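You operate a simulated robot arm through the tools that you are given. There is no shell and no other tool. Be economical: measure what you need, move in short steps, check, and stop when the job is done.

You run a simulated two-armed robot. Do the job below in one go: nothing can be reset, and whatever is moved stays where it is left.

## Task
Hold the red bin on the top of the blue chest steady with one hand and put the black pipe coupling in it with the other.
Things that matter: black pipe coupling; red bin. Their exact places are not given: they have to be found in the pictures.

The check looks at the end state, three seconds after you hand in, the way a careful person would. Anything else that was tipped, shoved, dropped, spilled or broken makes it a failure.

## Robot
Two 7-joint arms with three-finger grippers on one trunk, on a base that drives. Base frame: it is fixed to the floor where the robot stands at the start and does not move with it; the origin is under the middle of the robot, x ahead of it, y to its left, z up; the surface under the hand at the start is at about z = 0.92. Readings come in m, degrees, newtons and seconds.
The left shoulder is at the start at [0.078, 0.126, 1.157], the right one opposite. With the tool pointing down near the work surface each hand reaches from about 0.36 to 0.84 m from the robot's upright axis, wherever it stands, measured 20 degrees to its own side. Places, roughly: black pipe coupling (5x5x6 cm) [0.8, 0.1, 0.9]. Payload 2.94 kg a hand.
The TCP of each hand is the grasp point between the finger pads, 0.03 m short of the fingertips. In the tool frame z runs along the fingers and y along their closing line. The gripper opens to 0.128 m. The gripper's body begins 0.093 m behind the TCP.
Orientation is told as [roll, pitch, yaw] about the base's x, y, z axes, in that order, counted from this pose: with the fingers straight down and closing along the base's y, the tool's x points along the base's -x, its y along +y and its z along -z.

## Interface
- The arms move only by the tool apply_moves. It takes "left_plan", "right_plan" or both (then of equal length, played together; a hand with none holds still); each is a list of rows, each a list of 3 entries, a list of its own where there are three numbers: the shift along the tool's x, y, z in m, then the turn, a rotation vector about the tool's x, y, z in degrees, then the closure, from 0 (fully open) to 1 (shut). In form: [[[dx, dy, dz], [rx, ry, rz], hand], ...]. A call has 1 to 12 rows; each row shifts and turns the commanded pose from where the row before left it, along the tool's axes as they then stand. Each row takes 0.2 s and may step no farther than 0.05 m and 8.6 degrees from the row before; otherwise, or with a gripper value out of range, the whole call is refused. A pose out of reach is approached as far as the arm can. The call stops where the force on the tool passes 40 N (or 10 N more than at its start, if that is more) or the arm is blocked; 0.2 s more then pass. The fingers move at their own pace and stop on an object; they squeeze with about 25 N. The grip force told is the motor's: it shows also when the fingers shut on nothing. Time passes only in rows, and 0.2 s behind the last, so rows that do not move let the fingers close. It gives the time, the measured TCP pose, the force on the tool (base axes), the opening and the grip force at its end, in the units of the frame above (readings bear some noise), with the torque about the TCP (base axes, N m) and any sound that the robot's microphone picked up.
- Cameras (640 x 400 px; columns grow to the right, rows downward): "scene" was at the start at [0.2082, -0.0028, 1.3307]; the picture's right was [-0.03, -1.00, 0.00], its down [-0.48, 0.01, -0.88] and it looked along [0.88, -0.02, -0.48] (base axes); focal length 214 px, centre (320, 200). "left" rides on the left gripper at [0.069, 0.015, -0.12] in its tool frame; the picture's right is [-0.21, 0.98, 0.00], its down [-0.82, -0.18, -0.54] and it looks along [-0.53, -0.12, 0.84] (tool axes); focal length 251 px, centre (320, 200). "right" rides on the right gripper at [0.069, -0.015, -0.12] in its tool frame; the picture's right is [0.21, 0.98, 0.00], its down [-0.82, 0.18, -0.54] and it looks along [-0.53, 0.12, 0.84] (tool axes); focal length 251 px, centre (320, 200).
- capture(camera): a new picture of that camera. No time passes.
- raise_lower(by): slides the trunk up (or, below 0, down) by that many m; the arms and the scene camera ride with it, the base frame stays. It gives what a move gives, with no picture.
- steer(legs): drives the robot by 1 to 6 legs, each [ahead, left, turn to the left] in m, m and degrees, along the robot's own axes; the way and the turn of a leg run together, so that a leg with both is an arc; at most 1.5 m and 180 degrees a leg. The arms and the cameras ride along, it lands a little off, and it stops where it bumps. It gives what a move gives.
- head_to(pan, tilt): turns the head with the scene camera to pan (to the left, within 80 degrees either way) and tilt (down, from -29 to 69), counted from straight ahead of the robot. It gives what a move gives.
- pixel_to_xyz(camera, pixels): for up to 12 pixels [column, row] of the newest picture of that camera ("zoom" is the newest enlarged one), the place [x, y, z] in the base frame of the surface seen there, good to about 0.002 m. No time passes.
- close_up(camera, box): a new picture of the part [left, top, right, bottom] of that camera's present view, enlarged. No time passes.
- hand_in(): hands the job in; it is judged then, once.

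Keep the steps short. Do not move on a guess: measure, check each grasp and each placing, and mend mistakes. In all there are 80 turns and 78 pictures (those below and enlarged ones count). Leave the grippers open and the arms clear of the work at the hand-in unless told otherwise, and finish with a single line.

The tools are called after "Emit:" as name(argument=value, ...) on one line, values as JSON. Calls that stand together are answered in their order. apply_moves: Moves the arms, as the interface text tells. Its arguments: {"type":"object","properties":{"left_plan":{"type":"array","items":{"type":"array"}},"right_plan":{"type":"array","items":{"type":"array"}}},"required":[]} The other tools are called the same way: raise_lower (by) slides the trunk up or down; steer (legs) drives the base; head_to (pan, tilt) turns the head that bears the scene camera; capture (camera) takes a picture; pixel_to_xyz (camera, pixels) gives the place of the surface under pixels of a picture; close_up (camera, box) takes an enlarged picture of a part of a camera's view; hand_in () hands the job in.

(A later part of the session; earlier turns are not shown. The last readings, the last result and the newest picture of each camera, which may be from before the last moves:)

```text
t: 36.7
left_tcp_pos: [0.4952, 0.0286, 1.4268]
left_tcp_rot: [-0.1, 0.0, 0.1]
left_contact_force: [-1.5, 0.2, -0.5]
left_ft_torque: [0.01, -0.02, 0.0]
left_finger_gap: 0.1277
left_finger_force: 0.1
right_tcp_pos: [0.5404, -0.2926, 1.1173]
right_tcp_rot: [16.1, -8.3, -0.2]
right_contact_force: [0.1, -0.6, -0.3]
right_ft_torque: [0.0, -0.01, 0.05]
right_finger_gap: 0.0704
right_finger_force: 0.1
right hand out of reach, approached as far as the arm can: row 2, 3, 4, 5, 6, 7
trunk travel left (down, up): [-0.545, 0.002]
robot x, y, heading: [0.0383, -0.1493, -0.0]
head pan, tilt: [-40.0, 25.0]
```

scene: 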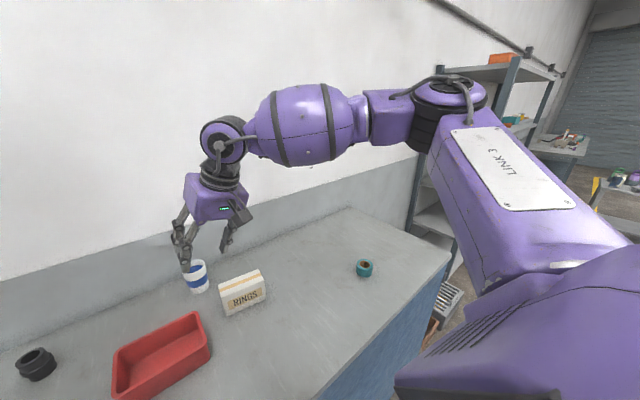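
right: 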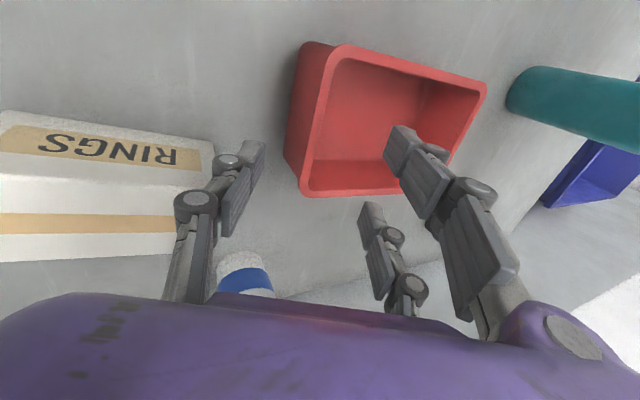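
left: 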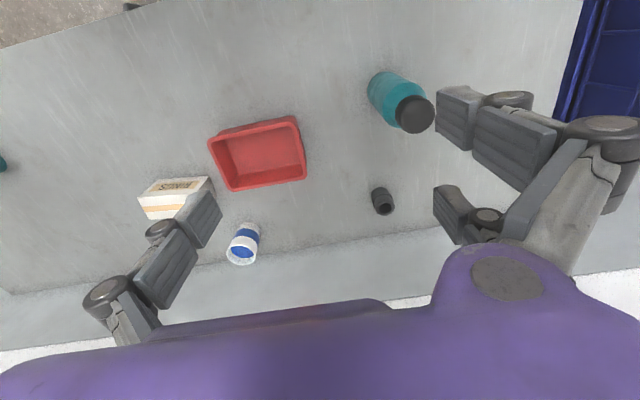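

The raised trunk doesn't help. Both hands prefer to work about 20° to their own side, and leaning outward extends them inward. New plan: return the right hand home, put the trunk back near its start height, and centre the robot axis at y about −0.11. Then both hands approach with an outward lean.

Emit:
apply_moves(right_plan=[[[0.01, -0.01, -0.025], [4, 3.8, 1.1], 0], [[0.01, -0.01, -0.025], [4, 3.8, 1.1], 0], [[0.01, -0.015, -0.03], [4, 0, 0], 0], [[0.01, -0.015, -0.03], [4, 0, 0], 0], [[0.01, -0.02, -0.035], [0, 0, 0], 0], [[0.01, -0.02, -0.035], [0, 0, 0], 0], [[0.01, -0.02, -0.035], [0, 0, 0], 0], [[0.01, -0.02, -0.035], [0, 0, 0], 0], [[0.005, -0.01, -0.035], [0, 0, 0], 0], [[0, 0, -0.035], [0, 0, 0], 0], [[0, 0, 0], [0, 0, 0], 0]])

Emit:
raise_lower(by=-0.17)

Emit:
steer(legs=[[0.0, 0.04, 0]])

Emit:
head_to(pan=-20, tilt=38)

Emit:
capture(camera="scene")

```text
t: 39.1
left_tcp_pos: [0.4957, 0.0278, 1.4262]
left_tcp_rot: [-0.1, -0.1, 0.0]
left_contact_force: [-0.2, 0.2, -0.4]
left_ft_torque: [0.04, -0.01, -0.04]
left_finger_gap: 0.128
left_finger_force: 0.0
right_tcp_pos: [0.4485, -0.451, 1.4215]
right_tcp_rot: [0.1, -0.3, -0.7]
right_contact_force: [-0.1, -1.2, 0.7]
right_ft_torque: [0.0, 0.01, 0.01]
right_finger_gap: 0.1279
right_finger_force: 0.1
trunk travel left (down, up): [-0.545, 0.002]
robot x, y, heading: [0.0451, -0.1523, 0.0]
head pan, tilt: [-40.0, 25.0]
```

```text
t: 41.0
left_tcp_pos: [0.4952, 0.0274, 1.2578]
left_tcp_rot: [0.0, 0.0, -0.1]
left_contact_force: [0.2, 0.5, 0.0]
left_ft_torque: [-0.01, 0.0, -0.01]
left_finger_gap: 0.128
left_finger_force: 0.2
right_tcp_pos: [0.4478, -0.4499, 1.2524]
right_tcp_rot: [0.1, -0.4, -0.6]
right_contact_force: [-0.1, 0.3, 0.5]
right_ft_torque: [0.0, 0.03, 0.02]
right_finger_gap: 0.1278
right_finger_force: 0.1
trunk travel left (down, up): [-0.375, 0.172]
robot x, y, heading: [0.0399, -0.1493, 0.0]
head pan, tilt: [-40.0, 25.0]
```

```text
t: 42.0
left_tcp_pos: [0.4957, 0.0671, 1.2565]
left_tcp_rot: [-0.1, 0.1, 0.1]
left_contact_force: [0.1, 1.0, -1.1]
left_ft_torque: [-0.04, 0.01, 0.01]
left_finger_gap: 0.1279
left_finger_force: 0.0
right_tcp_pos: [0.4476, -0.4108, 1.2534]
right_tcp_rot: [0.1, -0.3, -0.7]
right_contact_force: [0.4, 0.1, 0.6]
right_ft_torque: [-0.01, 0.0, 0.01]
right_finger_gap: 0.128
right_finger_force: 0.1
trunk travel left (down, up): [-0.375, 0.172]
robot x, y, heading: [0.0394, -0.1105, 0.1]
head pan, tilt: [-40.0, 25.0]
```

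```text
t: 42.9
left_tcp_pos: [0.4956, 0.067, 1.2583]
left_tcp_rot: [-0.2, -0.1, 0.1]
left_contact_force: [0.8, -0.1, 0.4]
left_ft_torque: [0.04, 0.04, 0.0]
left_finger_gap: 0.1277
left_finger_force: 0.1
right_tcp_pos: [0.4477, -0.4102, 1.2521]
right_tcp_rot: [0.1, -0.4, -0.6]
right_contact_force: [-0.1, 0.0, -0.1]
right_ft_torque: [-0.02, 0.02, 0.01]
right_finger_gap: 0.128
right_finger_force: 0.0
trunk travel left (down, up): [-0.375, 0.172]
robot x, y, heading: [0.043, -0.1096, 0.0]
head pan, tilt: [-20.0, 38.0]
```

```text
50 pictures are left
```

scene: 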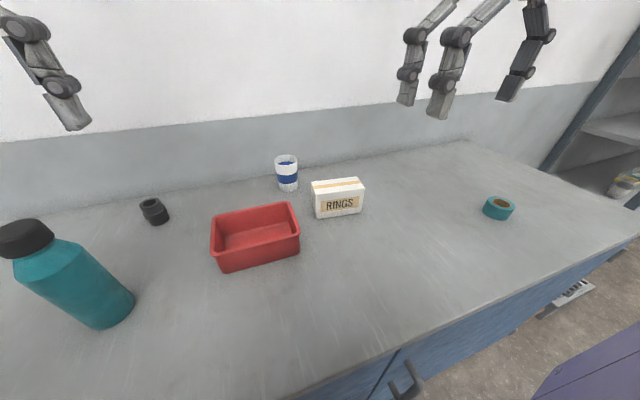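

Now the right hand: first descend over the free area while leaning to 16°, then go ahead to x about 0.6.

Emit:
apply_moves(right_plan=[[[0, 0, 0.043], [-4, 0, 0.15], 0.3], [[0, -0.003, 0.043], [-4, 0, 0.15], 0.3], [[0, -0.006, 0.043], [-4, 0, 0.15], 0.3], [[0, -0.009, 0.04], [-4, 0, 0.15], 0.3], [[-0.04, 0.02, 0.006], [0, 0, 0], 0.3], [[-0.04, 0.02, 0.006], [0, 0, 0], 0.3], [[-0.037, 0.02, 0.006], [0, 0, 0], 0.45], [[-0.037, 0.02, 0.006], [0, 0, 0], 0.45], [[0, 0, 0], [0, 0, 0], 0.45]])

```text
t: 44.9
left_tcp_pos: [0.4945, 0.0663, 1.2575]
left_tcp_rot: [-0.1, 0.0, 0.1]
left_contact_force: [-0.7, 0.9, -0.7]
left_ft_torque: [0.01, -0.04, 0.02]
left_finger_gap: 0.1279
left_finger_force: 0.2
right_tcp_pos: [0.6065, -0.3298, 1.0828]
right_tcp_rot: [16.1, -0.2, -1.3]
right_contact_force: [0.4, -0.5, 0.3]
right_ft_torque: [0.03, -0.01, 0.01]
right_finger_gap: 0.0704
right_finger_force: 0.0
trunk travel left (down, up): [-0.375, 0.172]
robot x, y, heading: [0.0395, -0.1081, -0.1]
head pan, tilt: [-20.0, 38.0]
```

Reached without trouble. Now I go inward, level, to y about −0.21.

Emit:
apply_moves(right_plan=[[[0.001, 0.0288, 0.0083], [0, 0, 0], 0.45], [[0.001, 0.0288, 0.0083], [0, 0, 0], 0.45], [[0.002, 0.0288, 0.0083], [0, 0, 0], 0.45], [[0.002, 0.0288, 0.0083], [0, 0, 0], 0.45], [[0, 0, 0], [0, 0, 0], 0.45]])

Emit:
capture(camera="right")

```text
t: 46.1
left_tcp_pos: [0.4952, 0.0662, 1.2572]
left_tcp_rot: [-0.1, 0.0, 0.2]
left_contact_force: [0.0, -0.3, 0.4]
left_ft_torque: [0.02, -0.05, 0.02]
left_finger_gap: 0.128
left_finger_force: 0.0
right_tcp_pos: [0.6012, -0.2117, 1.0802]
right_tcp_rot: [16.1, -0.3, -1.2]
right_contact_force: [-0.2, 0.0, 1.1]
right_ft_torque: [0.03, 0.03, 0.01]
right_finger_gap: 0.0704
right_finger_force: 0.1
trunk travel left (down, up): [-0.375, 0.172]
robot x, y, heading: [0.0377, -0.1078, -0.3]
head pan, tilt: [-20.0, 38.0]
```

```text
49 pictures are left
```

right: 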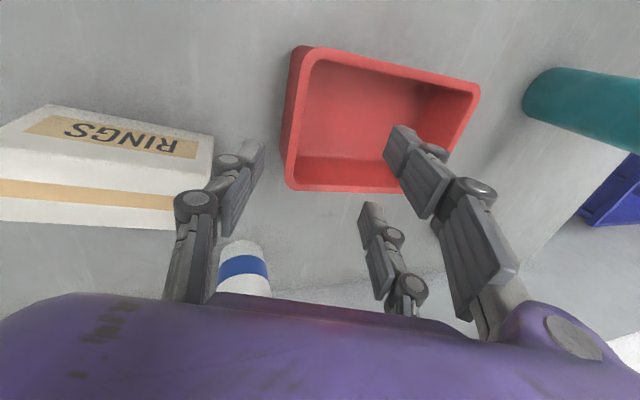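

Reached exactly: (0.601, −0.212, 1.080) with a 16° lean. The rim is between the fingers, thumb outside and pair inside. I'll descend to z about 0.985 around the wall.

Emit:
apply_moves(right_plan=[[[0, -0.0053, 0.024], [0, 0, 0], 0.45], [[0, -0.0053, 0.024], [0, 0, 0], 0.45], [[0, -0.0053, 0.024], [0, 0, 0], 0.45], [[0, 0, 0], [0, 0, 0], 0.45]])

Emit:
close_up(camera="scene", box=[160, 130, 440, 290])

Emit:
capture(camera="right")

```text
t: 47.1
left_tcp_pos: [0.4949, 0.0672, 1.2575]
left_tcp_rot: [0.0, 0.0, 0.1]
left_contact_force: [-0.3, 0.4, -0.5]
left_ft_torque: [-0.02, -0.01, 0.01]
left_finger_gap: 0.1282
left_finger_force: 0.1
right_tcp_pos: [0.6019, -0.2046, 1.0091]
right_tcp_rot: [16.0, -0.2, -1.2]
right_contact_force: [0.4, 0.9, 0.9]
right_ft_torque: [-0.02, -0.01, -0.04]
right_finger_gap: 0.0702
right_finger_force: 0.0
trunk travel left (down, up): [-0.375, 0.172]
robot x, y, heading: [0.0366, -0.1117, 0.2]
head pan, tilt: [-20.0, 38.0]
```

```text
2.29 times, centred on (300, 210) of scene
```

zoom: 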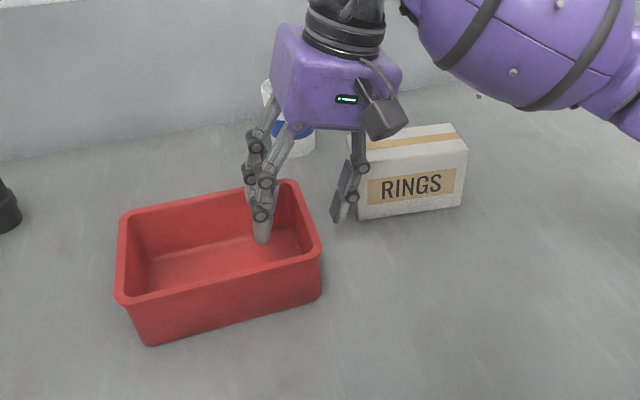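

```text
47 pictures are left
```

right: 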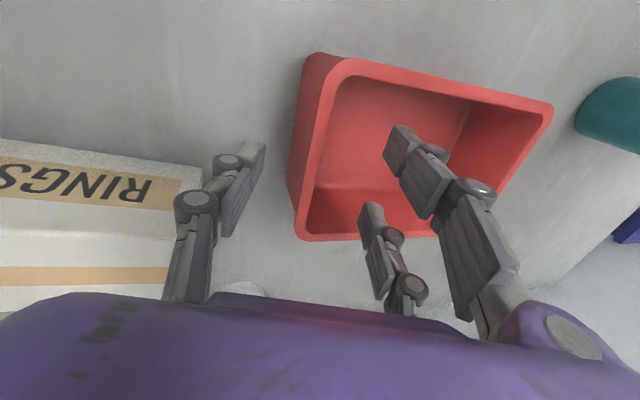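

Fingers straddle the wall well. I go down the last 2.5 cm, then close.

Emit:
apply_moves(right_plan=[[[0, -0.0035, 0.012], [0, 0, 0], 0.45], [[0, -0.0035, 0.012], [0, 0, 0], 0.45], [[0, 0, 0], [0, 0, 0], 0.7], [[0, 0, 0], [0, 0, 0], 0.85], [[0, 0, 0], [0, 0, 0], 1], [[0, 0, 0], [0, 0, 0], 1], [[0, 0, 0], [0, 0, 0], 1]])

Emit:
close_up(camera="scene", box=[160, 130, 440, 290])

```text
t: 48.7
left_tcp_pos: [0.4949, 0.067, 1.2568]
left_tcp_rot: [-0.1, 0.1, 0.1]
left_contact_force: [-0.2, -0.2, 0.2]
left_ft_torque: [-0.02, -0.05, -0.04]
left_finger_gap: 0.1279
left_finger_force: 0.0
right_tcp_pos: [0.6028, -0.2058, 0.9834]
right_tcp_rot: [16.2, -0.2, -1.2]
right_contact_force: [0.6, 0.4, -1.7]
right_ft_torque: [-0.07, 0.01, -0.03]
right_finger_gap: 0.006
right_finger_force: 25.5
trunk travel left (down, up): [-0.375, 0.172]
robot x, y, heading: [0.0432, -0.1091, 0.3]
head pan, tilt: [-20.0, 38.0]
```

```text
2.29 times, centred on (300, 210) of scene
```

zoom: 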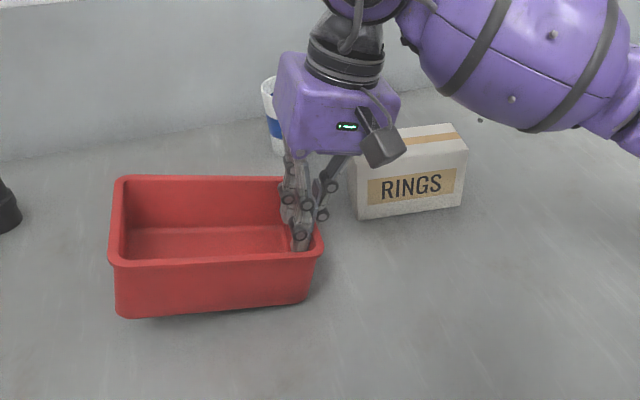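

The grip turned the bin: its left side is lifted because the pads lean more than the wall's slope. I'll measure the rim heights before turning the hand back gently.

Emit:
pixel_to_xyz(camera="zoom", pixels=[[118, 180], [250, 180], [112, 262], [200, 264], [290, 256], [316, 245], [118, 310], [300, 298], [160, 313]])

Emit:
apply_moves(right_plan=[[[0, 0, 0], [2, 0, 0], 1], [[0, 0, 0], [2, 0, 0], 1], [[0, 0, 0], [0, 0, 0], 1]])

Emit:
close_up(camera="scene", box=[160, 130, 440, 290])

Emit:
pixel_to_xyz(camera="zoom", pixels=[[118, 180], [112, 262], [200, 264], [290, 256], [316, 245]])

```text
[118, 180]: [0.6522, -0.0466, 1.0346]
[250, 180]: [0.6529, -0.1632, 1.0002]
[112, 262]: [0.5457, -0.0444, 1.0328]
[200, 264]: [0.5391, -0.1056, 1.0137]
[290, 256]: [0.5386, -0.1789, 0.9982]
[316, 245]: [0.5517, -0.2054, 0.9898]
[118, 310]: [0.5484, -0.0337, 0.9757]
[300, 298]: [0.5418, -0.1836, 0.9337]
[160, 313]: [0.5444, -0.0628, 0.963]
```

```text
t: 49.5
left_tcp_pos: [0.4949, 0.0676, 1.2573]
left_tcp_rot: [-0.1, 0.0, 0.1]
left_contact_force: [-0.2, 0.5, 0.3]
left_ft_torque: [-0.01, -0.03, -0.01]
left_finger_gap: 0.1279
left_finger_force: 0.0
right_tcp_pos: [0.6024, -0.2062, 0.983]
right_tcp_rot: [12.2, -0.2, -1.1]
right_contact_force: [0.0, 0.4, -1.4]
right_ft_torque: [-0.11, -0.05, -0.01]
right_finger_gap: 0.006
right_finger_force: 24.9
trunk travel left (down, up): [-0.375, 0.172]
robot x, y, heading: [0.0396, -0.1089, -0.1]
head pan, tilt: [-20.0, 38.0]
```

```text
2.29 times, centred on (300, 210) of scene
```

zoom: 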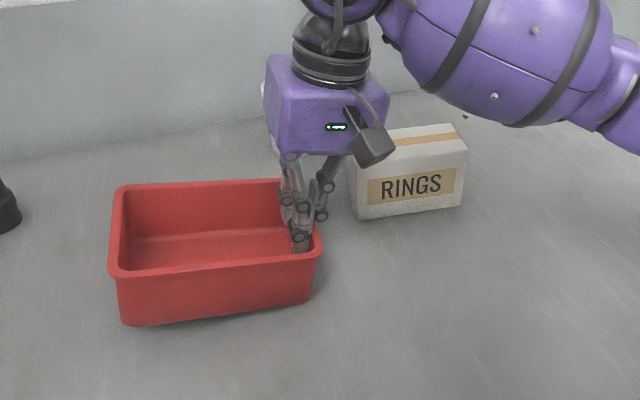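

```text
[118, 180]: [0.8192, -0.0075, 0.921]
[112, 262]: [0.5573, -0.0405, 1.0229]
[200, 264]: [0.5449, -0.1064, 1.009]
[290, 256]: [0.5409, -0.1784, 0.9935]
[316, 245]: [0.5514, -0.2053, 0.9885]
```

The bin's tilt equals the hand's lean (about 12° now), so the hand needs to be upright for the bin to sit flat. I'll continue unrolling gently in small steps.

Emit:
apply_moves(right_plan=[[[0, 0, 0], [2, 0, 0], 1], [[0, 0, 0], [2, 0, 0], 1], [[0, 0, 0], [2, 0, 0], 1], [[0, 0, 0], [0, 0, 0], 1]])

```text
t: 50.5
left_tcp_pos: [0.4953, 0.0683, 1.2584]
left_tcp_rot: [-0.1, 0.0, 0.1]
left_contact_force: [-0.8, -0.1, 0.1]
left_ft_torque: [0.01, -0.03, 0.02]
left_finger_gap: 0.1279
left_finger_force: 0.0
right_tcp_pos: [0.603, -0.2064, 0.9829]
right_tcp_rot: [6.1, -0.3, -1.2]
right_contact_force: [-0.3, 1.5, 5.6]
right_ft_torque: [0.04, 0.22, -0.06]
right_finger_gap: 0.0059
right_finger_force: 24.8
trunk travel left (down, up): [-0.375, 0.172]
robot x, y, heading: [0.0387, -0.1085, -0.2]
head pan, tilt: [-20.0, 38.0]
```

No reach trouble, roll is 6.1°, and a light 5.6 N table contact appears. I'll go on towards 0.

Emit:
apply_moves(right_plan=[[[0, 0, 0], [2, 0, 0], 1], [[0, 0, 0], [2, 0, 0], 1], [[0, 0, 0], [0, 0, 0], 1]])

Emit:
close_up(camera="scene", box=[160, 130, 440, 290])

Emit:
pixel_to_xyz(camera="zoom", pixels=[[118, 274], [200, 264], [290, 256], [316, 245], [122, 195]])

```text
t: 51.3
left_tcp_pos: [0.4943, 0.0667, 1.257]
left_tcp_rot: [0.0, 0.0, 0.1]
left_contact_force: [0.5, 0.2, 0.6]
left_ft_torque: [-0.04, 0.0, 0.01]
left_finger_gap: 0.1281
left_finger_force: 0.0
right_tcp_pos: [0.6011, -0.2053, 0.9839]
right_tcp_rot: [2.0, -0.3, -1.2]
right_contact_force: [0.9, 1.4, 7.0]
right_ft_torque: [0.05, 0.18, -0.08]
right_finger_gap: 0.0061
right_finger_force: 25.2
trunk travel left (down, up): [-0.375, 0.172]
robot x, y, heading: [0.0415, -0.1092, 0.3]
head pan, tilt: [-20.0, 38.0]
```

```text
2.29 times, centred on (300, 210) of scene
```

zoom: 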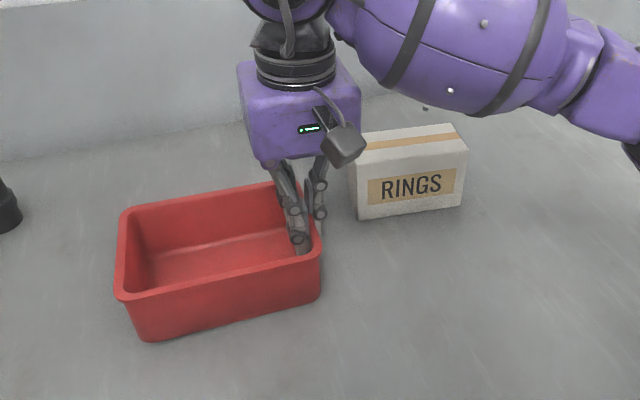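

```text
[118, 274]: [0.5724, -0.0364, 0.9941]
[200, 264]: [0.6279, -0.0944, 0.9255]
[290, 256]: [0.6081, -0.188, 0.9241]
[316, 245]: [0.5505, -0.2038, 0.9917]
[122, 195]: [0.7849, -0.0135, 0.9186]
```

The bin is nearly flat (rim 0.994 left, 0.992 right). I'll turn 1.5° more to finish, then start the left hand ahead towards the coupling, staying above the bottle (top 1.135).

Emit:
apply_moves(right_plan=[[[0, 0, 0], [1.5, 0, 0], 1], [[0, 0, 0], [0, 0, 0], 1]])

Emit:
apply_moves(left_plan=[[[-0.03, 0.02, 0], [0, 0, 0], 0], [[-0.04, 0.02, 0], [0, 0, 0], 0.2], [[-0.04, 0.01, 0], [0, 0, 0], 0.3]])

```text
t: 51.9
left_tcp_pos: [0.495, 0.069, 1.2578]
left_tcp_rot: [-0.1, -0.1, 0.1]
left_contact_force: [-0.6, -0.5, -0.1]
left_ft_torque: [0.03, -0.01, 0.0]
left_finger_gap: 0.128
left_finger_force: 0.1
right_tcp_pos: [0.6019, -0.2062, 0.9839]
right_tcp_rot: [0.5, -0.4, -1.1]
right_contact_force: [-0.4, 3.2, 7.7]
right_ft_torque: [0.08, 0.07, -0.03]
right_finger_gap: 0.0061
right_finger_force: 24.4
trunk travel left (down, up): [-0.375, 0.172]
robot x, y, heading: [0.0416, -0.112, 0.1]
head pan, tilt: [-20.0, 38.0]
```

```text
t: 52.7
left_tcp_pos: [0.6057, 0.1189, 1.2565]
left_tcp_rot: [-0.2, -0.1, 0.0]
left_contact_force: [-0.8, 0.0, 0.8]
left_ft_torque: [0.01, 0.03, 0.0]
left_finger_gap: 0.0897
left_finger_force: 0.0
right_tcp_pos: [0.602, -0.2052, 0.9832]
right_tcp_rot: [0.6, -0.3, -1.2]
right_contact_force: [0.5, 1.0, 8.4]
right_ft_torque: [-0.02, 0.21, 0.14]
right_finger_gap: 0.0061
right_finger_force: 24.7
trunk travel left (down, up): [-0.375, 0.172]
robot x, y, heading: [0.0409, -0.1109, 0.3]
head pan, tilt: [-20.0, 38.0]
```

The left arm moves freely. I continue ahead to x about 0.78 while descending moderately, past the bottle.

Emit:
apply_moves(left_plan=[[[-0.045, 0, 0], [0, 0, 0], 0.3], [[-0.045, 0, 0.015], [0, 0, 0], 0.3], [[-0.045, 0, 0.02], [0, 0, 0], 0.3], [[-0.042, 0, 0.02], [0, 0, 0], 0.3], [[0, 0, 0.03], [0, 0, 0], 0.3], [[0, 0, 0.03], [0, 0, 0], 0.3], [[0, 0, 0], [0, 0, 0], 0.3]])

Emit:
head_to(pan=10, tilt=35)

Emit:
capture(camera="scene")

Emit:
capture(camera="left")

```text
t: 54.3
left_tcp_pos: [0.7831, 0.1171, 1.1421]
left_tcp_rot: [-0.1, 0.0, 0.1]
left_contact_force: [0.4, 0.4, 0.6]
left_ft_torque: [0.02, -0.01, 0.03]
left_finger_gap: 0.0894
left_finger_force: 0.0
right_tcp_pos: [0.6023, -0.2052, 0.9851]
right_tcp_rot: [0.6, -0.3, -1.2]
right_contact_force: [0.3, -2.3, 9.8]
right_ft_torque: [-0.03, -0.02, -0.03]
right_finger_gap: 0.0058
right_finger_force: 24.8
trunk travel left (down, up): [-0.375, 0.172]
robot x, y, heading: [0.0411, -0.1103, 0.3]
head pan, tilt: [-20.0, 38.0]
```

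```text
t: 55.2
left_tcp_pos: [0.7822, 0.1181, 1.1433]
left_tcp_rot: [-0.1, 0.0, 0.1]
left_contact_force: [-0.1, 0.1, -1.0]
left_ft_torque: [0.04, -0.02, 0.04]
left_finger_gap: 0.0895
left_finger_force: 0.1
right_tcp_pos: [0.6012, -0.2061, 0.9842]
right_tcp_rot: [0.7, -0.4, -1.2]
right_contact_force: [2.0, -0.9, 9.5]
right_ft_torque: [-0.01, -0.14, -0.06]
right_finger_gap: 0.0063
right_finger_force: 24.7
trunk travel left (down, up): [-0.375, 0.172]
robot x, y, heading: [0.0436, -0.1126, 0.3]
head pan, tilt: [10.0, 35.0]
```

```text
43 pictures are left
```

scene: 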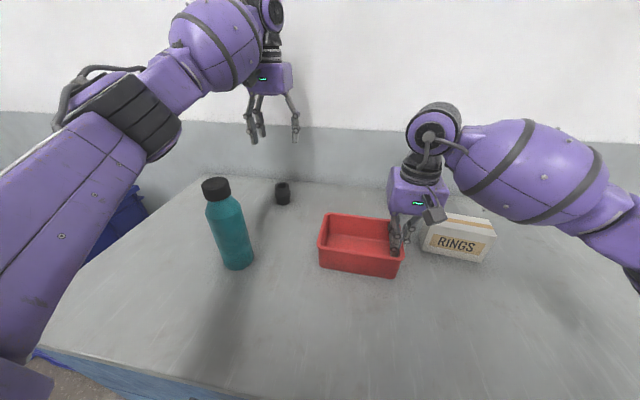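

```text
42 pictures are left
```

left: 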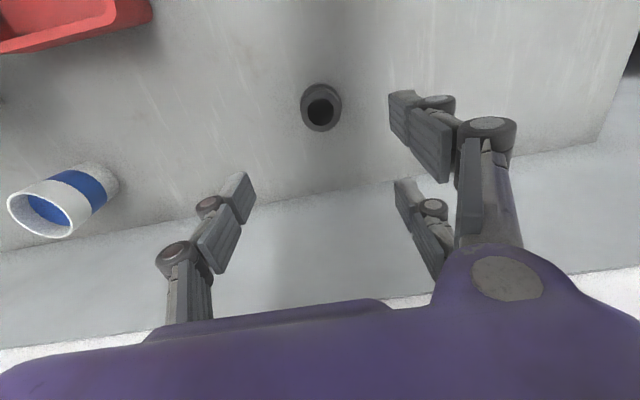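

The left hand is above the coupling. I measure its top ring in the left picture.

Emit:
pixel_to_xyz(camera="left", pixels=[[321, 129], [305, 113], [337, 113], [321, 98], [321, 90], [304, 105], [339, 105], [311, 127]])

Emit:
close_up(camera="left", box=[270, 60, 370, 150])

```text
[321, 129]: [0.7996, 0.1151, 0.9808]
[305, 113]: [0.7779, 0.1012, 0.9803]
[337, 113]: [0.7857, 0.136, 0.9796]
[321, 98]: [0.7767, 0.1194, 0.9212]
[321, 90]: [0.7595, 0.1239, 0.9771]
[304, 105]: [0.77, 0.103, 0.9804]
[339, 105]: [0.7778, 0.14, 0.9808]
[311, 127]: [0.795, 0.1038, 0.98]
```

```text
4.44 times, centred on (320, 105) of left
```

zoom: 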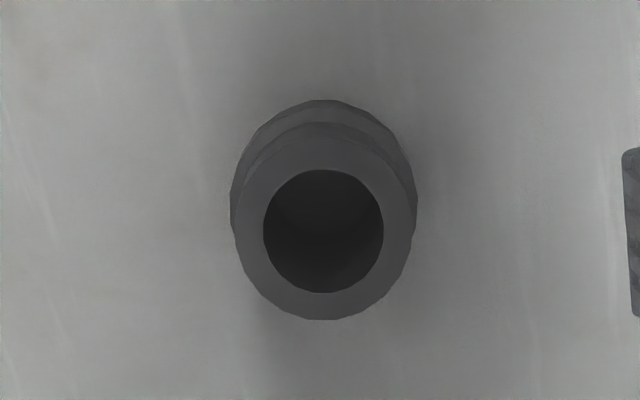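

Top ring centre is at about (0.781, 0.119), and the TCP is within 2 mm. I'll descend 0.14 first, then check.

Emit:
apply_moves(left_plan=[[[0, 0.001, 0.035], [0, 0, 0], 0.3], [[0, 0, 0.035], [0, 0, 0], 0.3], [[0, 0, 0.035], [0, 0, 0], 0.3], [[0, 0, 0.035], [0, 0, 0], 0.3], [[0, 0, 0], [0, 0, 0], 0.3]])

Emit:
capture(camera="left")

Emit:
capture(camera="scene")

```text
t: 56.4
left_tcp_pos: [0.7815, 0.1184, 1.0024]
left_tcp_rot: [-0.1, -0.1, 0.0]
left_contact_force: [0.8, -0.1, 0.2]
left_ft_torque: [-0.02, 0.0, 0.02]
left_finger_gap: 0.0895
left_finger_force: 0.1
right_tcp_pos: [0.6012, -0.2049, 0.9837]
right_tcp_rot: [0.5, -0.3, -1.2]
right_contact_force: [-1.3, -1.4, 10.1]
right_ft_torque: [-0.03, 0.02, 0.03]
right_finger_gap: 0.006
right_finger_force: 25.2
trunk travel left (down, up): [-0.375, 0.172]
robot x, y, heading: [0.0389, -0.1041, -0.2]
head pan, tilt: [10.0, 35.0]
```

```text
40 pictures are left
```

left: 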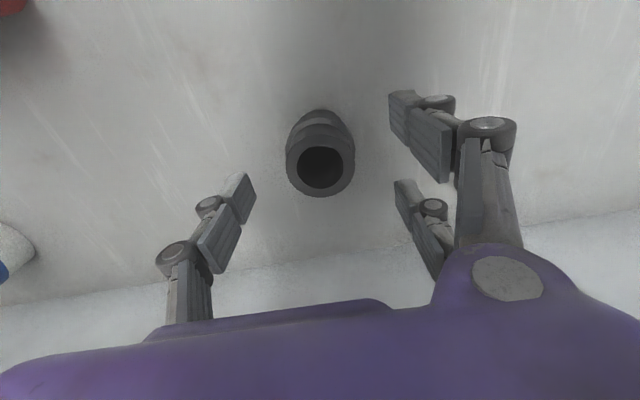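

```text
39 pictures are left
```

scene: 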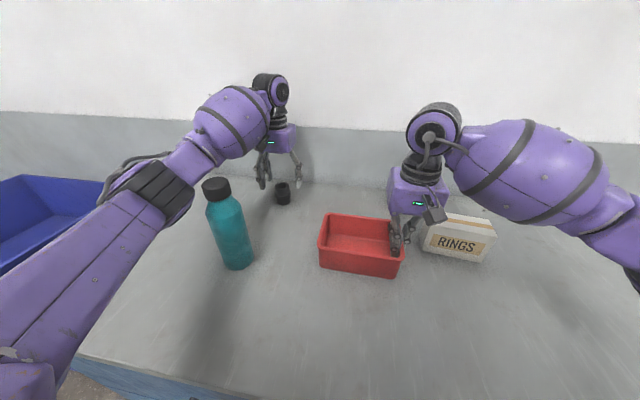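

Centred. Before lowering further I check the left arm's clearance to the bottle by measuring points on the elbow and forearm.

Emit:
pixel_to_xyz(camera="scene", pixels=[[185, 212], [192, 200], [170, 218], [210, 155], [235, 157], [190, 160], [217, 186], [228, 200], [140, 255]])

```text
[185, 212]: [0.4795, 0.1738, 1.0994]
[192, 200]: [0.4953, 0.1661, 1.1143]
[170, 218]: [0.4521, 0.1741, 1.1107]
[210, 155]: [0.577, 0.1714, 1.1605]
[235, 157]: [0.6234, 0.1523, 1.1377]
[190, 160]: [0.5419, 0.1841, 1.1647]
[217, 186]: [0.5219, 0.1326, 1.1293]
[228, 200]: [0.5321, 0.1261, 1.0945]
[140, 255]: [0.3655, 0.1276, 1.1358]
```

The elbow and forearm underside are only about 2.5 cm from the bottle cap. Leaning the left hand 8° outward moves the wrist, forearm and elbow away from the bottle, and I'll grip only the coupling's upper part. First the lean, then I re-measure.

Emit:
apply_moves(left_plan=[[[0, 0, 0], [4, 0, 0], 0.3], [[0, 0, 0], [4, 0, 0], 0.3], [[0, 0, 0], [0, 0, 0], 0.3]])

Emit:
close_up(camera="scene", box=[100, 60, 340, 280])

```text
t: 57.2
left_tcp_pos: [0.7828, 0.1178, 1.0042]
left_tcp_rot: [-8.1, 0.0, 0.0]
left_contact_force: [-0.2, 0.3, 0.4]
left_ft_torque: [0.01, 0.02, 0.0]
left_finger_gap: 0.0895
left_finger_force: 0.1
right_tcp_pos: [0.6022, -0.2054, 0.9836]
right_tcp_rot: [0.6, -0.3, -1.2]
right_contact_force: [-1.3, -1.1, 8.0]
right_ft_torque: [-0.03, 0.05, 0.03]
right_finger_gap: 0.0063
right_finger_force: 25.0
trunk travel left (down, up): [-0.375, 0.172]
robot x, y, heading: [0.0397, -0.1136, 0.1]
head pan, tilt: [10.0, 35.0]
```

```text
1.82 times, centred on (220, 170) of scene
```

zoom: 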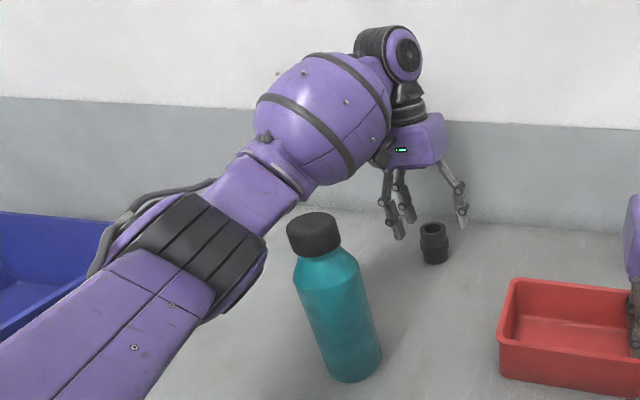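

Emit:
pixel_to_xyz(camera="zoom", pixels=[[262, 245], [250, 275], [210, 320], [293, 200], [320, 180], [350, 165], [275, 215], [240, 225], [315, 216], [292, 240]])

```text
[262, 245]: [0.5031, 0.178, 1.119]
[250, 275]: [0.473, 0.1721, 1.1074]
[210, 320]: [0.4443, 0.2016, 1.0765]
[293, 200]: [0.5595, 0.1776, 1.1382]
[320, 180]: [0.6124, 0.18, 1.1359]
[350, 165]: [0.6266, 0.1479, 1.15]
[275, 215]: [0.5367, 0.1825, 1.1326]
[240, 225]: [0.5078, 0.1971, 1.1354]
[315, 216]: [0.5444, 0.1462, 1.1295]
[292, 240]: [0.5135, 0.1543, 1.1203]
```

Clearance is still about 1.5–2 cm, and I'd like more. I lean to 16° at this height, then lower 1.8 cm with a small y correction so the pads centre on the coupling's upper part.

Emit:
apply_moves(left_plan=[[[0, 0, 0], [4, 0, 0], 0.3], [[0, 0.0038, -0.001], [4, 0, 0], 0.3], [[0, 0, 0], [0, 0, 0], 0.3]])

Emit:
close_up(camera="scene", box=[100, 60, 340, 280])

Emit:
close_up(camera="left", box=[190, 60, 480, 260])

```text
t: 58.0
left_tcp_pos: [0.7818, 0.1223, 1.0042]
left_tcp_rot: [-16.1, 0.0, 0.1]
left_contact_force: [0.4, 0.0, -0.5]
left_ft_torque: [-0.01, 0.01, 0.02]
left_finger_gap: 0.0896
left_finger_force: 0.0
right_tcp_pos: [0.6012, -0.2056, 0.9836]
right_tcp_rot: [0.6, -0.3, -1.2]
right_contact_force: [-0.7, -0.5, 7.1]
right_ft_torque: [0.01, 0.02, 0.01]
right_finger_gap: 0.0061
right_finger_force: 25.5
trunk travel left (down, up): [-0.375, 0.172]
robot x, y, heading: [0.0346, -0.1081, 0.1]
head pan, tilt: [10.0, 35.0]
```

```text
1.82 times, centred on (220, 170) of scene
```

zoom: 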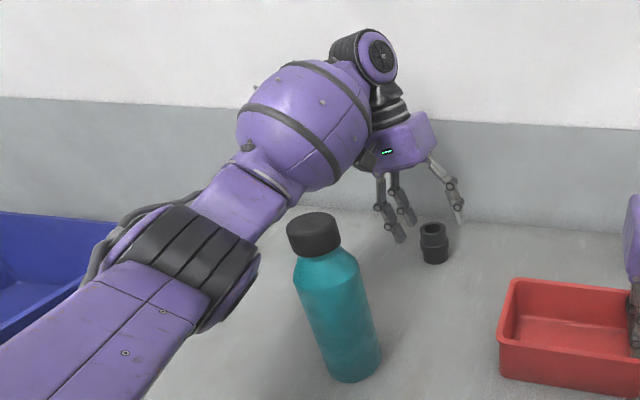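

```text
2.00 times, centred on (335, 160) of left
```

zoom: 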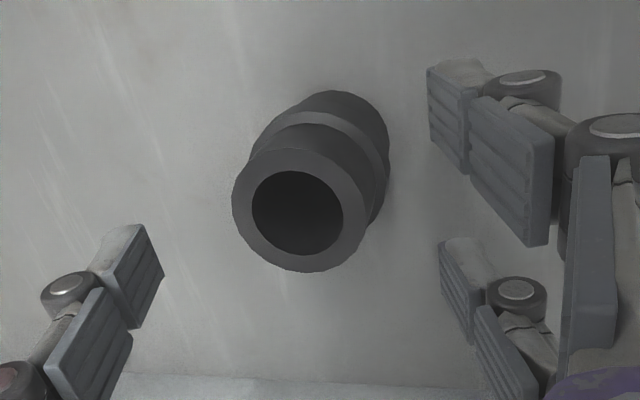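

The forearm is slightly further left of the cap. I lower 1.8 cm and check the arm-to-bottle gap again.

Emit:
apply_moves(left_plan=[[[0, 0.0025, 0.0087], [0, 0, 0], 0.3], [[0, 0.0025, 0.0087], [0, 0, 0], 0.3], [[0, 0, 0], [0, 0, 0], 0.3]])

Emit:
close_up(camera="scene", box=[100, 60, 340, 280])

Emit:
pixel_to_xyz(camera="zoom", pixels=[[255, 250], [240, 275], [285, 207], [305, 193], [265, 225], [315, 218], [292, 240], [432, 225], [455, 222]])

```text
t: 58.8
left_tcp_pos: [0.782, 0.1233, 0.9851]
left_tcp_rot: [-16.1, -0.1, 0.0]
left_contact_force: [0.7, 0.0, 0.9]
left_ft_torque: [0.0, -0.03, -0.01]
left_finger_gap: 0.0896
left_finger_force: 0.2
right_tcp_pos: [0.6015, -0.2065, 0.9835]
right_tcp_rot: [0.6, -0.4, -1.2]
right_contact_force: [-1.6, -0.2, 6.4]
right_ft_torque: [0.0, 0.07, 0.06]
right_finger_gap: 0.006
right_finger_force: 25.3
trunk travel left (down, up): [-0.375, 0.172]
robot x, y, heading: [0.0392, -0.1098, 0.1]
head pan, tilt: [10.0, 35.0]
```

```text
1.82 times, centred on (220, 170) of scene
```

zoom: 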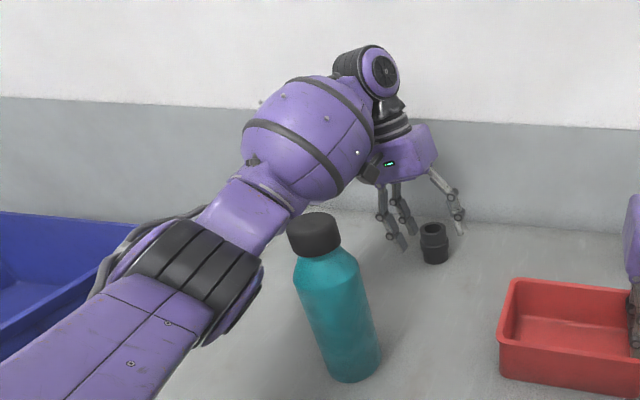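

```text
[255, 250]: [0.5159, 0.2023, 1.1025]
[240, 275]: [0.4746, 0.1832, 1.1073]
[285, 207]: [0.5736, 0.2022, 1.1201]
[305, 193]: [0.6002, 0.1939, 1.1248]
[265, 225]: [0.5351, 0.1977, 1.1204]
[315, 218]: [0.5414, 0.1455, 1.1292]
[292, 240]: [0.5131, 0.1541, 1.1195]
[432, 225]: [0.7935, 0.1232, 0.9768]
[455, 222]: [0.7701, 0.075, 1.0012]
```

The gap to the bottle is now about 3 cm. I lower 8 mm more for a firmer bite, then close.

Emit:
apply_moves(left_plan=[[[0, 0.0022, 0.0077], [0, 0, 0], 0.3], [[0, 0, 0], [0, 0, 0], 0.5], [[0, 0, 0], [0, 0, 0], 0.6], [[0, 0, 0], [0, 0, 0], 0.7], [[0, 0, 0], [0, 0, 0], 1], [[0, 0, 0], [0, 0, 0], 1], [[0, 0, 0], [0, 0, 0], 1]])

Emit:
capture(camera="left")

Emit:
close_up(camera="scene", box=[100, 60, 340, 280])

```text
t: 60.4
left_tcp_pos: [0.7801, 0.1232, 0.9787]
left_tcp_rot: [-16.1, 0.0, 0.2]
left_contact_force: [0.0, 4.6, 9.5]
left_ft_torque: [0.4, 0.0, -0.01]
left_finger_gap: 0.0449
left_finger_force: 24.6
right_tcp_pos: [0.6013, -0.206, 0.9845]
right_tcp_rot: [0.5, -0.3, -1.2]
right_contact_force: [1.1, -0.4, 1.5]
right_ft_torque: [0.01, -0.08, 0.0]
right_finger_gap: 0.0061
right_finger_force: 25.2
trunk travel left (down, up): [-0.375, 0.172]
robot x, y, heading: [0.0374, -0.1138, -0.0]
head pan, tilt: [10.0, 35.0]
```

```text
34 pictures are left
```

left: 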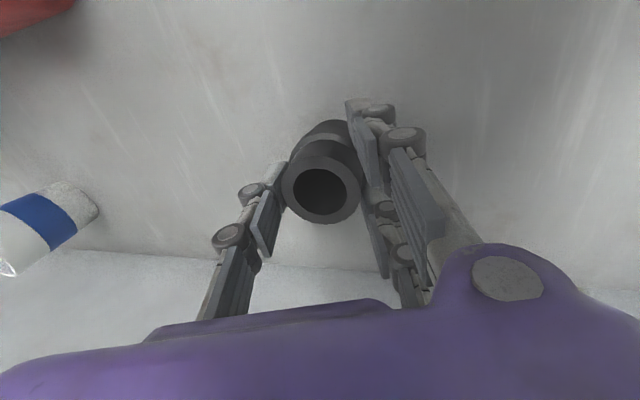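

```text
1.82 times, centred on (220, 170) of scene
```

zoom: 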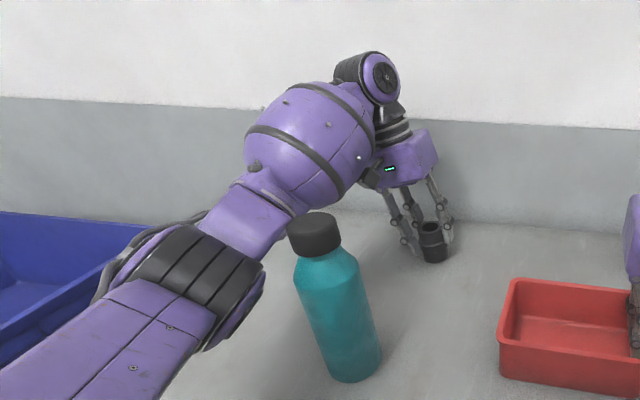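

Gripped at a 4.5 cm gap with 24.6 N. I lift 5 cm straight up and check.

Emit:
apply_moves(left_plan=[[[0, -0.0041, -0.0144], [0, 0, 0], 1], [[0, -0.0041, -0.0144], [0, 0, 0], 1], [[0, -0.0055, -0.0192], [0, 0, 0], 1], [[0, 0, 0], [0, 0, 0], 1]])

Emit:
capture(camera="left")

Emit:
close_up(camera="scene", box=[100, 60, 340, 280])

```text
t: 61.4
left_tcp_pos: [0.7812, 0.1236, 1.0272]
left_tcp_rot: [-16.2, 0.0, 0.1]
left_contact_force: [0.2, -0.8, 0.9]
left_ft_torque: [-0.01, 0.01, 0.01]
left_finger_gap: 0.0389
left_finger_force: 25.1
right_tcp_pos: [0.6008, -0.206, 0.9843]
right_tcp_rot: [0.5, -0.4, -1.2]
right_contact_force: [-1.2, 0.0, 4.5]
right_ft_torque: [0.0, -0.02, 0.07]
right_finger_gap: 0.0059
right_finger_force: 24.8
trunk travel left (down, up): [-0.375, 0.172]
robot x, y, heading: [0.0412, -0.1117, 0.0]
head pan, tilt: [10.0, 35.0]
```

```text
32 pictures are left
```

left: 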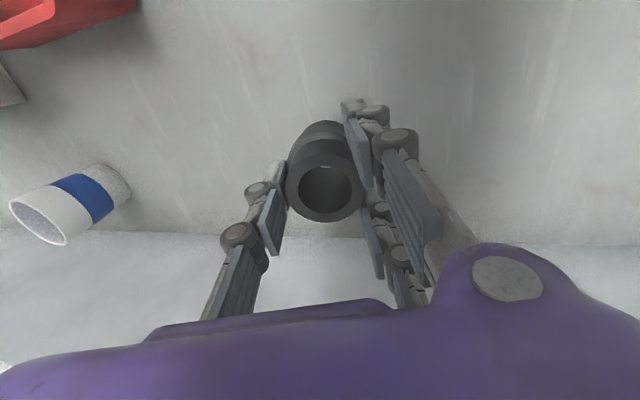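

```text
1.82 times, centred on (220, 170) of scene
```

zoom: 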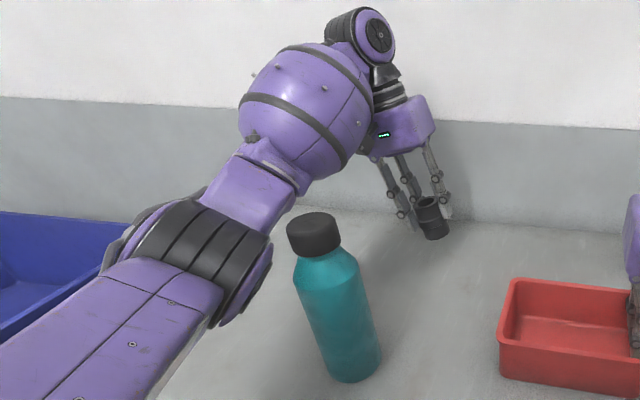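

The coupling is held firmly and clear of the table. Before carrying it over, I check the height of the right forearm's underside, because the left arm at the bin would mirror it over the bottle.

Emit:
head_to(pan=-20, tilt=30)

Emit:
capture(camera="scene")

```text
t: 62.4
left_tcp_pos: [0.7813, 0.1229, 1.026]
left_tcp_rot: [-16.1, 0.1, 0.0]
left_contact_force: [0.4, 0.0, -0.3]
left_ft_torque: [-0.01, -0.02, 0.0]
left_finger_gap: 0.0387
left_finger_force: 24.8
right_tcp_pos: [0.6022, -0.2053, 0.9839]
right_tcp_rot: [0.7, -0.3, -1.3]
right_contact_force: [-0.6, -0.3, 5.7]
right_ft_torque: [-0.01, 0.05, 0.05]
right_finger_gap: 0.0062
right_finger_force: 25.3
trunk travel left (down, up): [-0.375, 0.172]
robot x, y, heading: [0.0403, -0.1097, 0.1]
head pan, tilt: [-20.0, 30.0]
```

```text
30 pictures are left
```

scene: 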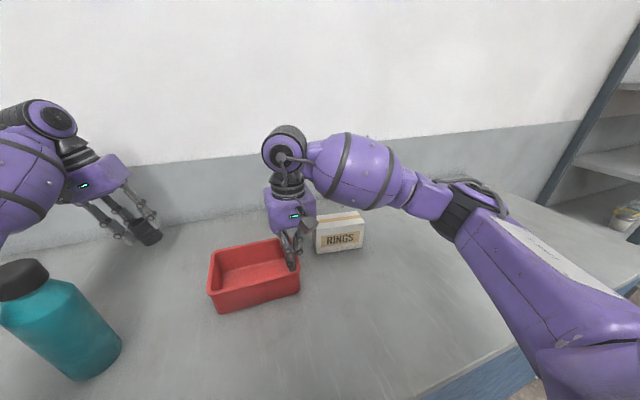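

Emit:
pixel_to_xyz(camera="scene", pixels=[[330, 195], [350, 207], [380, 206], [400, 204], [425, 216], [445, 232], [470, 265], [510, 330], [460, 185], [285, 150], [365, 165], [290, 225]])

```text
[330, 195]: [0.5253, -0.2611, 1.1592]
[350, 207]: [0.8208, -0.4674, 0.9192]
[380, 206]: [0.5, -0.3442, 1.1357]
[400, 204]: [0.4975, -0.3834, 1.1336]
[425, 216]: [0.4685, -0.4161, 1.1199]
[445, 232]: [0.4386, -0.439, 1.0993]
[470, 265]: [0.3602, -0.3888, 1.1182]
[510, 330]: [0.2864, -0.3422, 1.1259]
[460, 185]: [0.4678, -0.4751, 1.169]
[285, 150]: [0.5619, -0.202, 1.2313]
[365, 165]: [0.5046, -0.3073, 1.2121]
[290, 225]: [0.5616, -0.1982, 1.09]
```

The mirrored left forearm would come within about 1 cm of the bottle, which is too risky. Turning the robot about 20° left around the bin moves the left arm clear of the bottle. So I release the bin for now (right: open, up, out) and lift and retract the left hand with the coupling.

Emit:
apply_moves(right_plan=[[[0, 0, 0], [0, 0, 0], 0.7], [[0, 0, 0], [0, 0, 0], 0.45], [[0, 0, 0], [0, 0, 0], 0.45], [[0, 0, -0.015], [0, 0, 0], 0.45], [[0, 0, -0.025], [0, 0, 0], 0.45], [[0, 0, -0.03], [-4, 0, 0], 0.45], [[0, -0.005, -0.03], [-4, 0, 0], 0.45], [[0, -0.01, -0.03], [-4, 0, 0], 0.45]])

Emit:
capture(camera="scene")

```text
t: 64.2
left_tcp_pos: [0.7802, 0.1213, 1.0264]
left_tcp_rot: [-16.1, 0.1, 0.1]
left_contact_force: [0.6, -0.4, -0.3]
left_ft_torque: [-0.01, 0.0, 0.01]
left_finger_gap: 0.0387
left_finger_force: 25.3
right_tcp_pos: [0.6005, -0.2287, 1.1098]
right_tcp_rot: [12.6, -0.4, -1.0]
right_contact_force: [-0.4, 0.0, -0.3]
right_ft_torque: [0.04, -0.04, -0.01]
right_finger_gap: 0.0705
right_finger_force: 0.0
trunk travel left (down, up): [-0.375, 0.172]
robot x, y, heading: [0.04, -0.1038, 0.1]
head pan, tilt: [-20.0, 30.0]
```

```text
29 pictures are left
```

scene: 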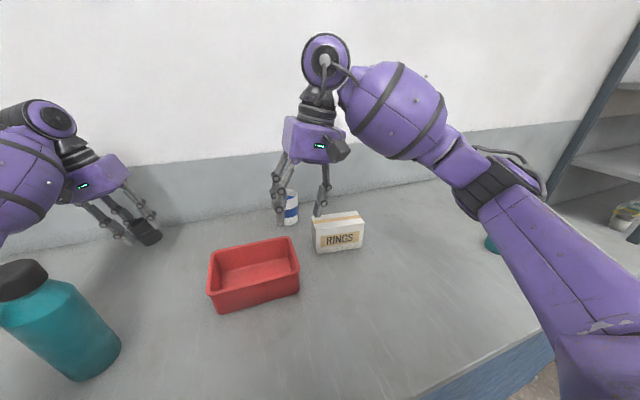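

The bin is flat and in place. Now both hands lift and retract: right outward and up, left straight up to z about 1.27 and then back.

Emit:
apply_moves(right_plan=[[[0.0, -0.02, -0.02], [0, 0, 0], 0.3], [[0.015, -0.03, -0.015], [0, 0, 0], 0.3], [[0.02, -0.03, -0.015], [4, 0, 0], 0], [[0.02, -0.03, -0.015], [4, 0, 0], 0], [[0.02, -0.03, -0.02], [4.5, 0, 0], 0], [[0.02, -0.02, -0.02], [0, 0, 1], 0], [[0.02, -0.01, -0.02], [0, 0, 0], 0], [[0.02, 0, -0.02], [0, 0, 0], 0]], left_plan=[[[0, -0.011, -0.0384], [0, 0, 0], 1], [[0, -0.011, -0.0384], [0, 0, 0], 1], [[0, -0.011, -0.0384], [0, 0, 0], 1], [[0, -0.011, -0.0384], [0, 0, 0], 1], [[0, -0.011, -0.0384], [0, 0, 0], 1], [[0, -0.011, -0.0384], [0, 0, 0], 1], [[0.04, -0.01, 0], [0, 0, 0], 1], [[0.04, -0.01, 0], [0, 0, 0], 1]])

```text
t: 66.0
left_tcp_pos: [0.6953, 0.0984, 1.2538]
left_tcp_rot: [-16.1, -0.1, 0.0]
left_contact_force: [-0.5, -0.5, 0.0]
left_ft_torque: [0.05, -0.03, 0.02]
left_finger_gap: 0.0388
left_finger_force: 24.7
left hand out of reach, approached as far as the arm can: row 6
right_tcp_pos: [0.4557, -0.4072, 1.2311]
right_tcp_rot: [0.2, -0.4, -2.1]
right_contact_force: [-0.5, -0.6, 0.2]
right_ft_torque: [0.05, 0.0, -0.03]
right_finger_gap: 0.128
right_finger_force: 0.1
trunk travel left (down, up): [-0.375, 0.172]
robot x, y, heading: [0.04, -0.1106, -0.0]
head pan, tilt: [-20.0, 30.0]
```

Now the left hand retracts to x about 0.52, unleaning; the coupling's bottom stays at about 1.20, above the bottle's 1.135.

Emit:
apply_moves(left_plan=[[[0.04, -0.008, -0.008], [-4, 0, 0], 1], [[0.04, -0.008, -0.008], [-4, 0, 0], 1], [[0.04, -0.008, -0.008], [-4, 0, 0], 1], [[0.04, -0.005, -0.005], [-4, 0, 0], 1], [[0.02, 0, 0], [0, 0, 0], 1]])

Emit:
steer(legs=[[0, -0.19, 0], [0.02, 0, 20]])

Emit:
head_to(pan=5, tilt=38)

Emit:
capture(camera="scene")

```text
t: 67.2
left_tcp_pos: [0.5201, 0.0782, 1.2865]
left_tcp_rot: [-0.1, 0.1, 0.1]
left_contact_force: [0.3, 0.4, -0.5]
left_ft_torque: [-0.02, 0.06, -0.04]
left_finger_gap: 0.0391
left_finger_force: 25.2
right_tcp_pos: [0.4595, -0.4057, 1.2301]
right_tcp_rot: [0.1, -0.1, -2.2]
right_contact_force: [-0.1, -0.2, 0.2]
right_ft_torque: [-0.01, 0.01, 0.02]
right_finger_gap: 0.1281
right_finger_force: 0.0
trunk travel left (down, up): [-0.375, 0.172]
robot x, y, heading: [0.0377, -0.1119, 0.2]
head pan, tilt: [-20.0, 30.0]
```

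```text
t: 70.6
left_tcp_pos: [0.4441, 0.0418, 1.2861]
left_tcp_rot: [-0.1, 0.0, 20.2]
left_contact_force: [0.3, 0.2, -0.8]
left_ft_torque: [-0.03, 0.0, -0.02]
left_finger_gap: 0.0385
left_finger_force: 25.1
right_tcp_pos: [0.5547, -0.4344, 1.2304]
right_tcp_rot: [0.1, -0.4, 18.0]
right_contact_force: [-0.7, 0.6, -1.0]
right_ft_torque: [0.02, 0.01, 0.02]
right_finger_gap: 0.1279
right_finger_force: 0.0
trunk travel left (down, up): [-0.375, 0.172]
robot x, y, heading: [0.0619, -0.2997, 20.1]
head pan, tilt: [-20.0, 30.0]
```

```text
t: 71.5
left_tcp_pos: [0.4441, 0.0407, 1.2859]
left_tcp_rot: [-0.2, 0.1, 20.3]
left_contact_force: [0.4, -0.4, -0.3]
left_ft_torque: [0.0, -0.03, -0.01]
left_finger_gap: 0.0382
left_finger_force: 25.6
right_tcp_pos: [0.5546, -0.4347, 1.2304]
right_tcp_rot: [0.1, -0.3, 18.1]
right_contact_force: [-0.2, -0.4, 0.0]
right_ft_torque: [0.02, -0.01, -0.02]
right_finger_gap: 0.1283
right_finger_force: 0.0
trunk travel left (down, up): [-0.375, 0.172]
robot x, y, heading: [0.0608, -0.3014, 20.3]
head pan, tilt: [5.0, 38.0]
```

```text
28 pictures are left
```

scene: 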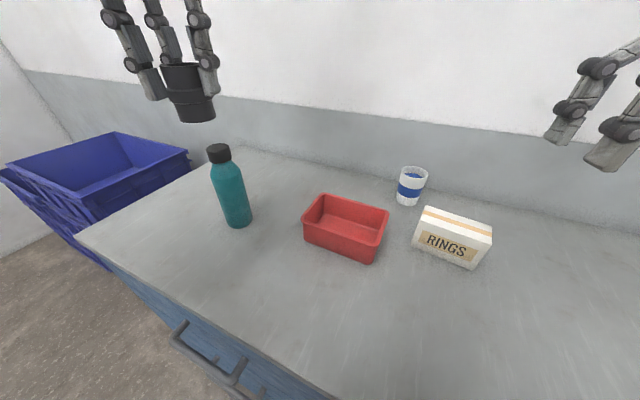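

The base landed at (0.061, −0.301), heading 20°, and the coupling is still held. Right hand again: turn to yaw 0 (wall-aligned), lean 16° and descend to z about 1.09.

Emit:
apply_moves(right_plan=[[[0, 0, 0.015], [0, 0, 6], 0.2], [[0, 0, 0.015], [0, 0, 6], 0.2], [[0, 0, 0.015], [0, 0, 6], 0.2], [[0, 0, 0.02], [-4, 0, 0], 0.3], [[0, -0.002, 0.02], [-4, 0, 0], 0.3], [[0, -0.004, 0.02], [-4, 0, 0], 0.3], [[0, -0.006, 0.025], [-4, 0, 0], 0.3], [[-0.02, 0.03, 0.002], [0, 0, 0], 0.3], [[-0.02, 0.035, 0.006], [0, 0, 0], 0.45], [[-0.005, 0.035, 0.01], [0, 0, 0], 0.45], [[0, 0, 0], [0, 0, 0], 0.45]])

```text
t: 73.9
left_tcp_pos: [0.4436, 0.0414, 1.2867]
left_tcp_rot: [-0.1, 0.0, 20.3]
left_contact_force: [0.1, 0.3, -0.9]
left_ft_torque: [0.03, 0.02, 0.0]
left_finger_gap: 0.0384
left_finger_force: 24.7
right_tcp_pos: [0.6, -0.3345, 1.1108]
right_tcp_rot: [16.2, -0.3, -0.1]
right_contact_force: [-0.4, 0.1, -0.2]
right_ft_torque: [0.01, 0.01, 0.01]
right_finger_gap: 0.0702
right_finger_force: 0.1
trunk travel left (down, up): [-0.375, 0.172]
robot x, y, heading: [0.0616, -0.2991, 20.2]
head pan, tilt: [5.0, 38.0]
```

Reached. I re-measure the bin rim before going around the wall.

Emit:
pixel_to_xyz(camera="scene", pixels=[[387, 212], [380, 230], [373, 243], [383, 222], [304, 224], [322, 197], [340, 236], [355, 203]])

Emit:
apply_moves(right_plan=[[[0, 0.0288, 0.012], [0, 0, 0], 0.45], [[0, 0.0288, 0.012], [0, 0, 0], 0.45], [[0, 0.0288, 0.012], [0, 0, 0], 0.45], [[0, 0.026, 0.012], [0, 0, 0], 0.45], [[0, 0, 0], [0, 0, 0], 0.45]])

```text
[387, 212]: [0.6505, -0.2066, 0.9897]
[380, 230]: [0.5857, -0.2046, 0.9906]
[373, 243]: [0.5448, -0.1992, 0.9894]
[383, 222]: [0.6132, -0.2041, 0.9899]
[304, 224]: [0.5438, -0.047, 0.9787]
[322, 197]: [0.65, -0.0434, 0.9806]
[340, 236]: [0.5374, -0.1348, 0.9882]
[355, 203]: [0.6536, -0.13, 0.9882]
```

```text
t: 75.1
left_tcp_pos: [0.4447, 0.04, 1.2852]
left_tcp_rot: [-0.1, 0.0, 20.3]
left_contact_force: [-0.7, -0.1, -0.4]
left_ft_torque: [-0.03, 0.01, 0.01]
left_finger_gap: 0.0384
left_finger_force: 24.5
right_tcp_pos: [0.5989, -0.2147, 1.0948]
right_tcp_rot: [16.2, -0.1, -0.2]
right_contact_force: [0.5, 0.2, 0.3]
right_ft_torque: [0.04, -0.02, 0.02]
right_finger_gap: 0.0702
right_finger_force: 0.1
trunk travel left (down, up): [-0.375, 0.172]
robot x, y, heading: [0.063, -0.2983, 20.2]
head pan, tilt: [5.0, 38.0]
```

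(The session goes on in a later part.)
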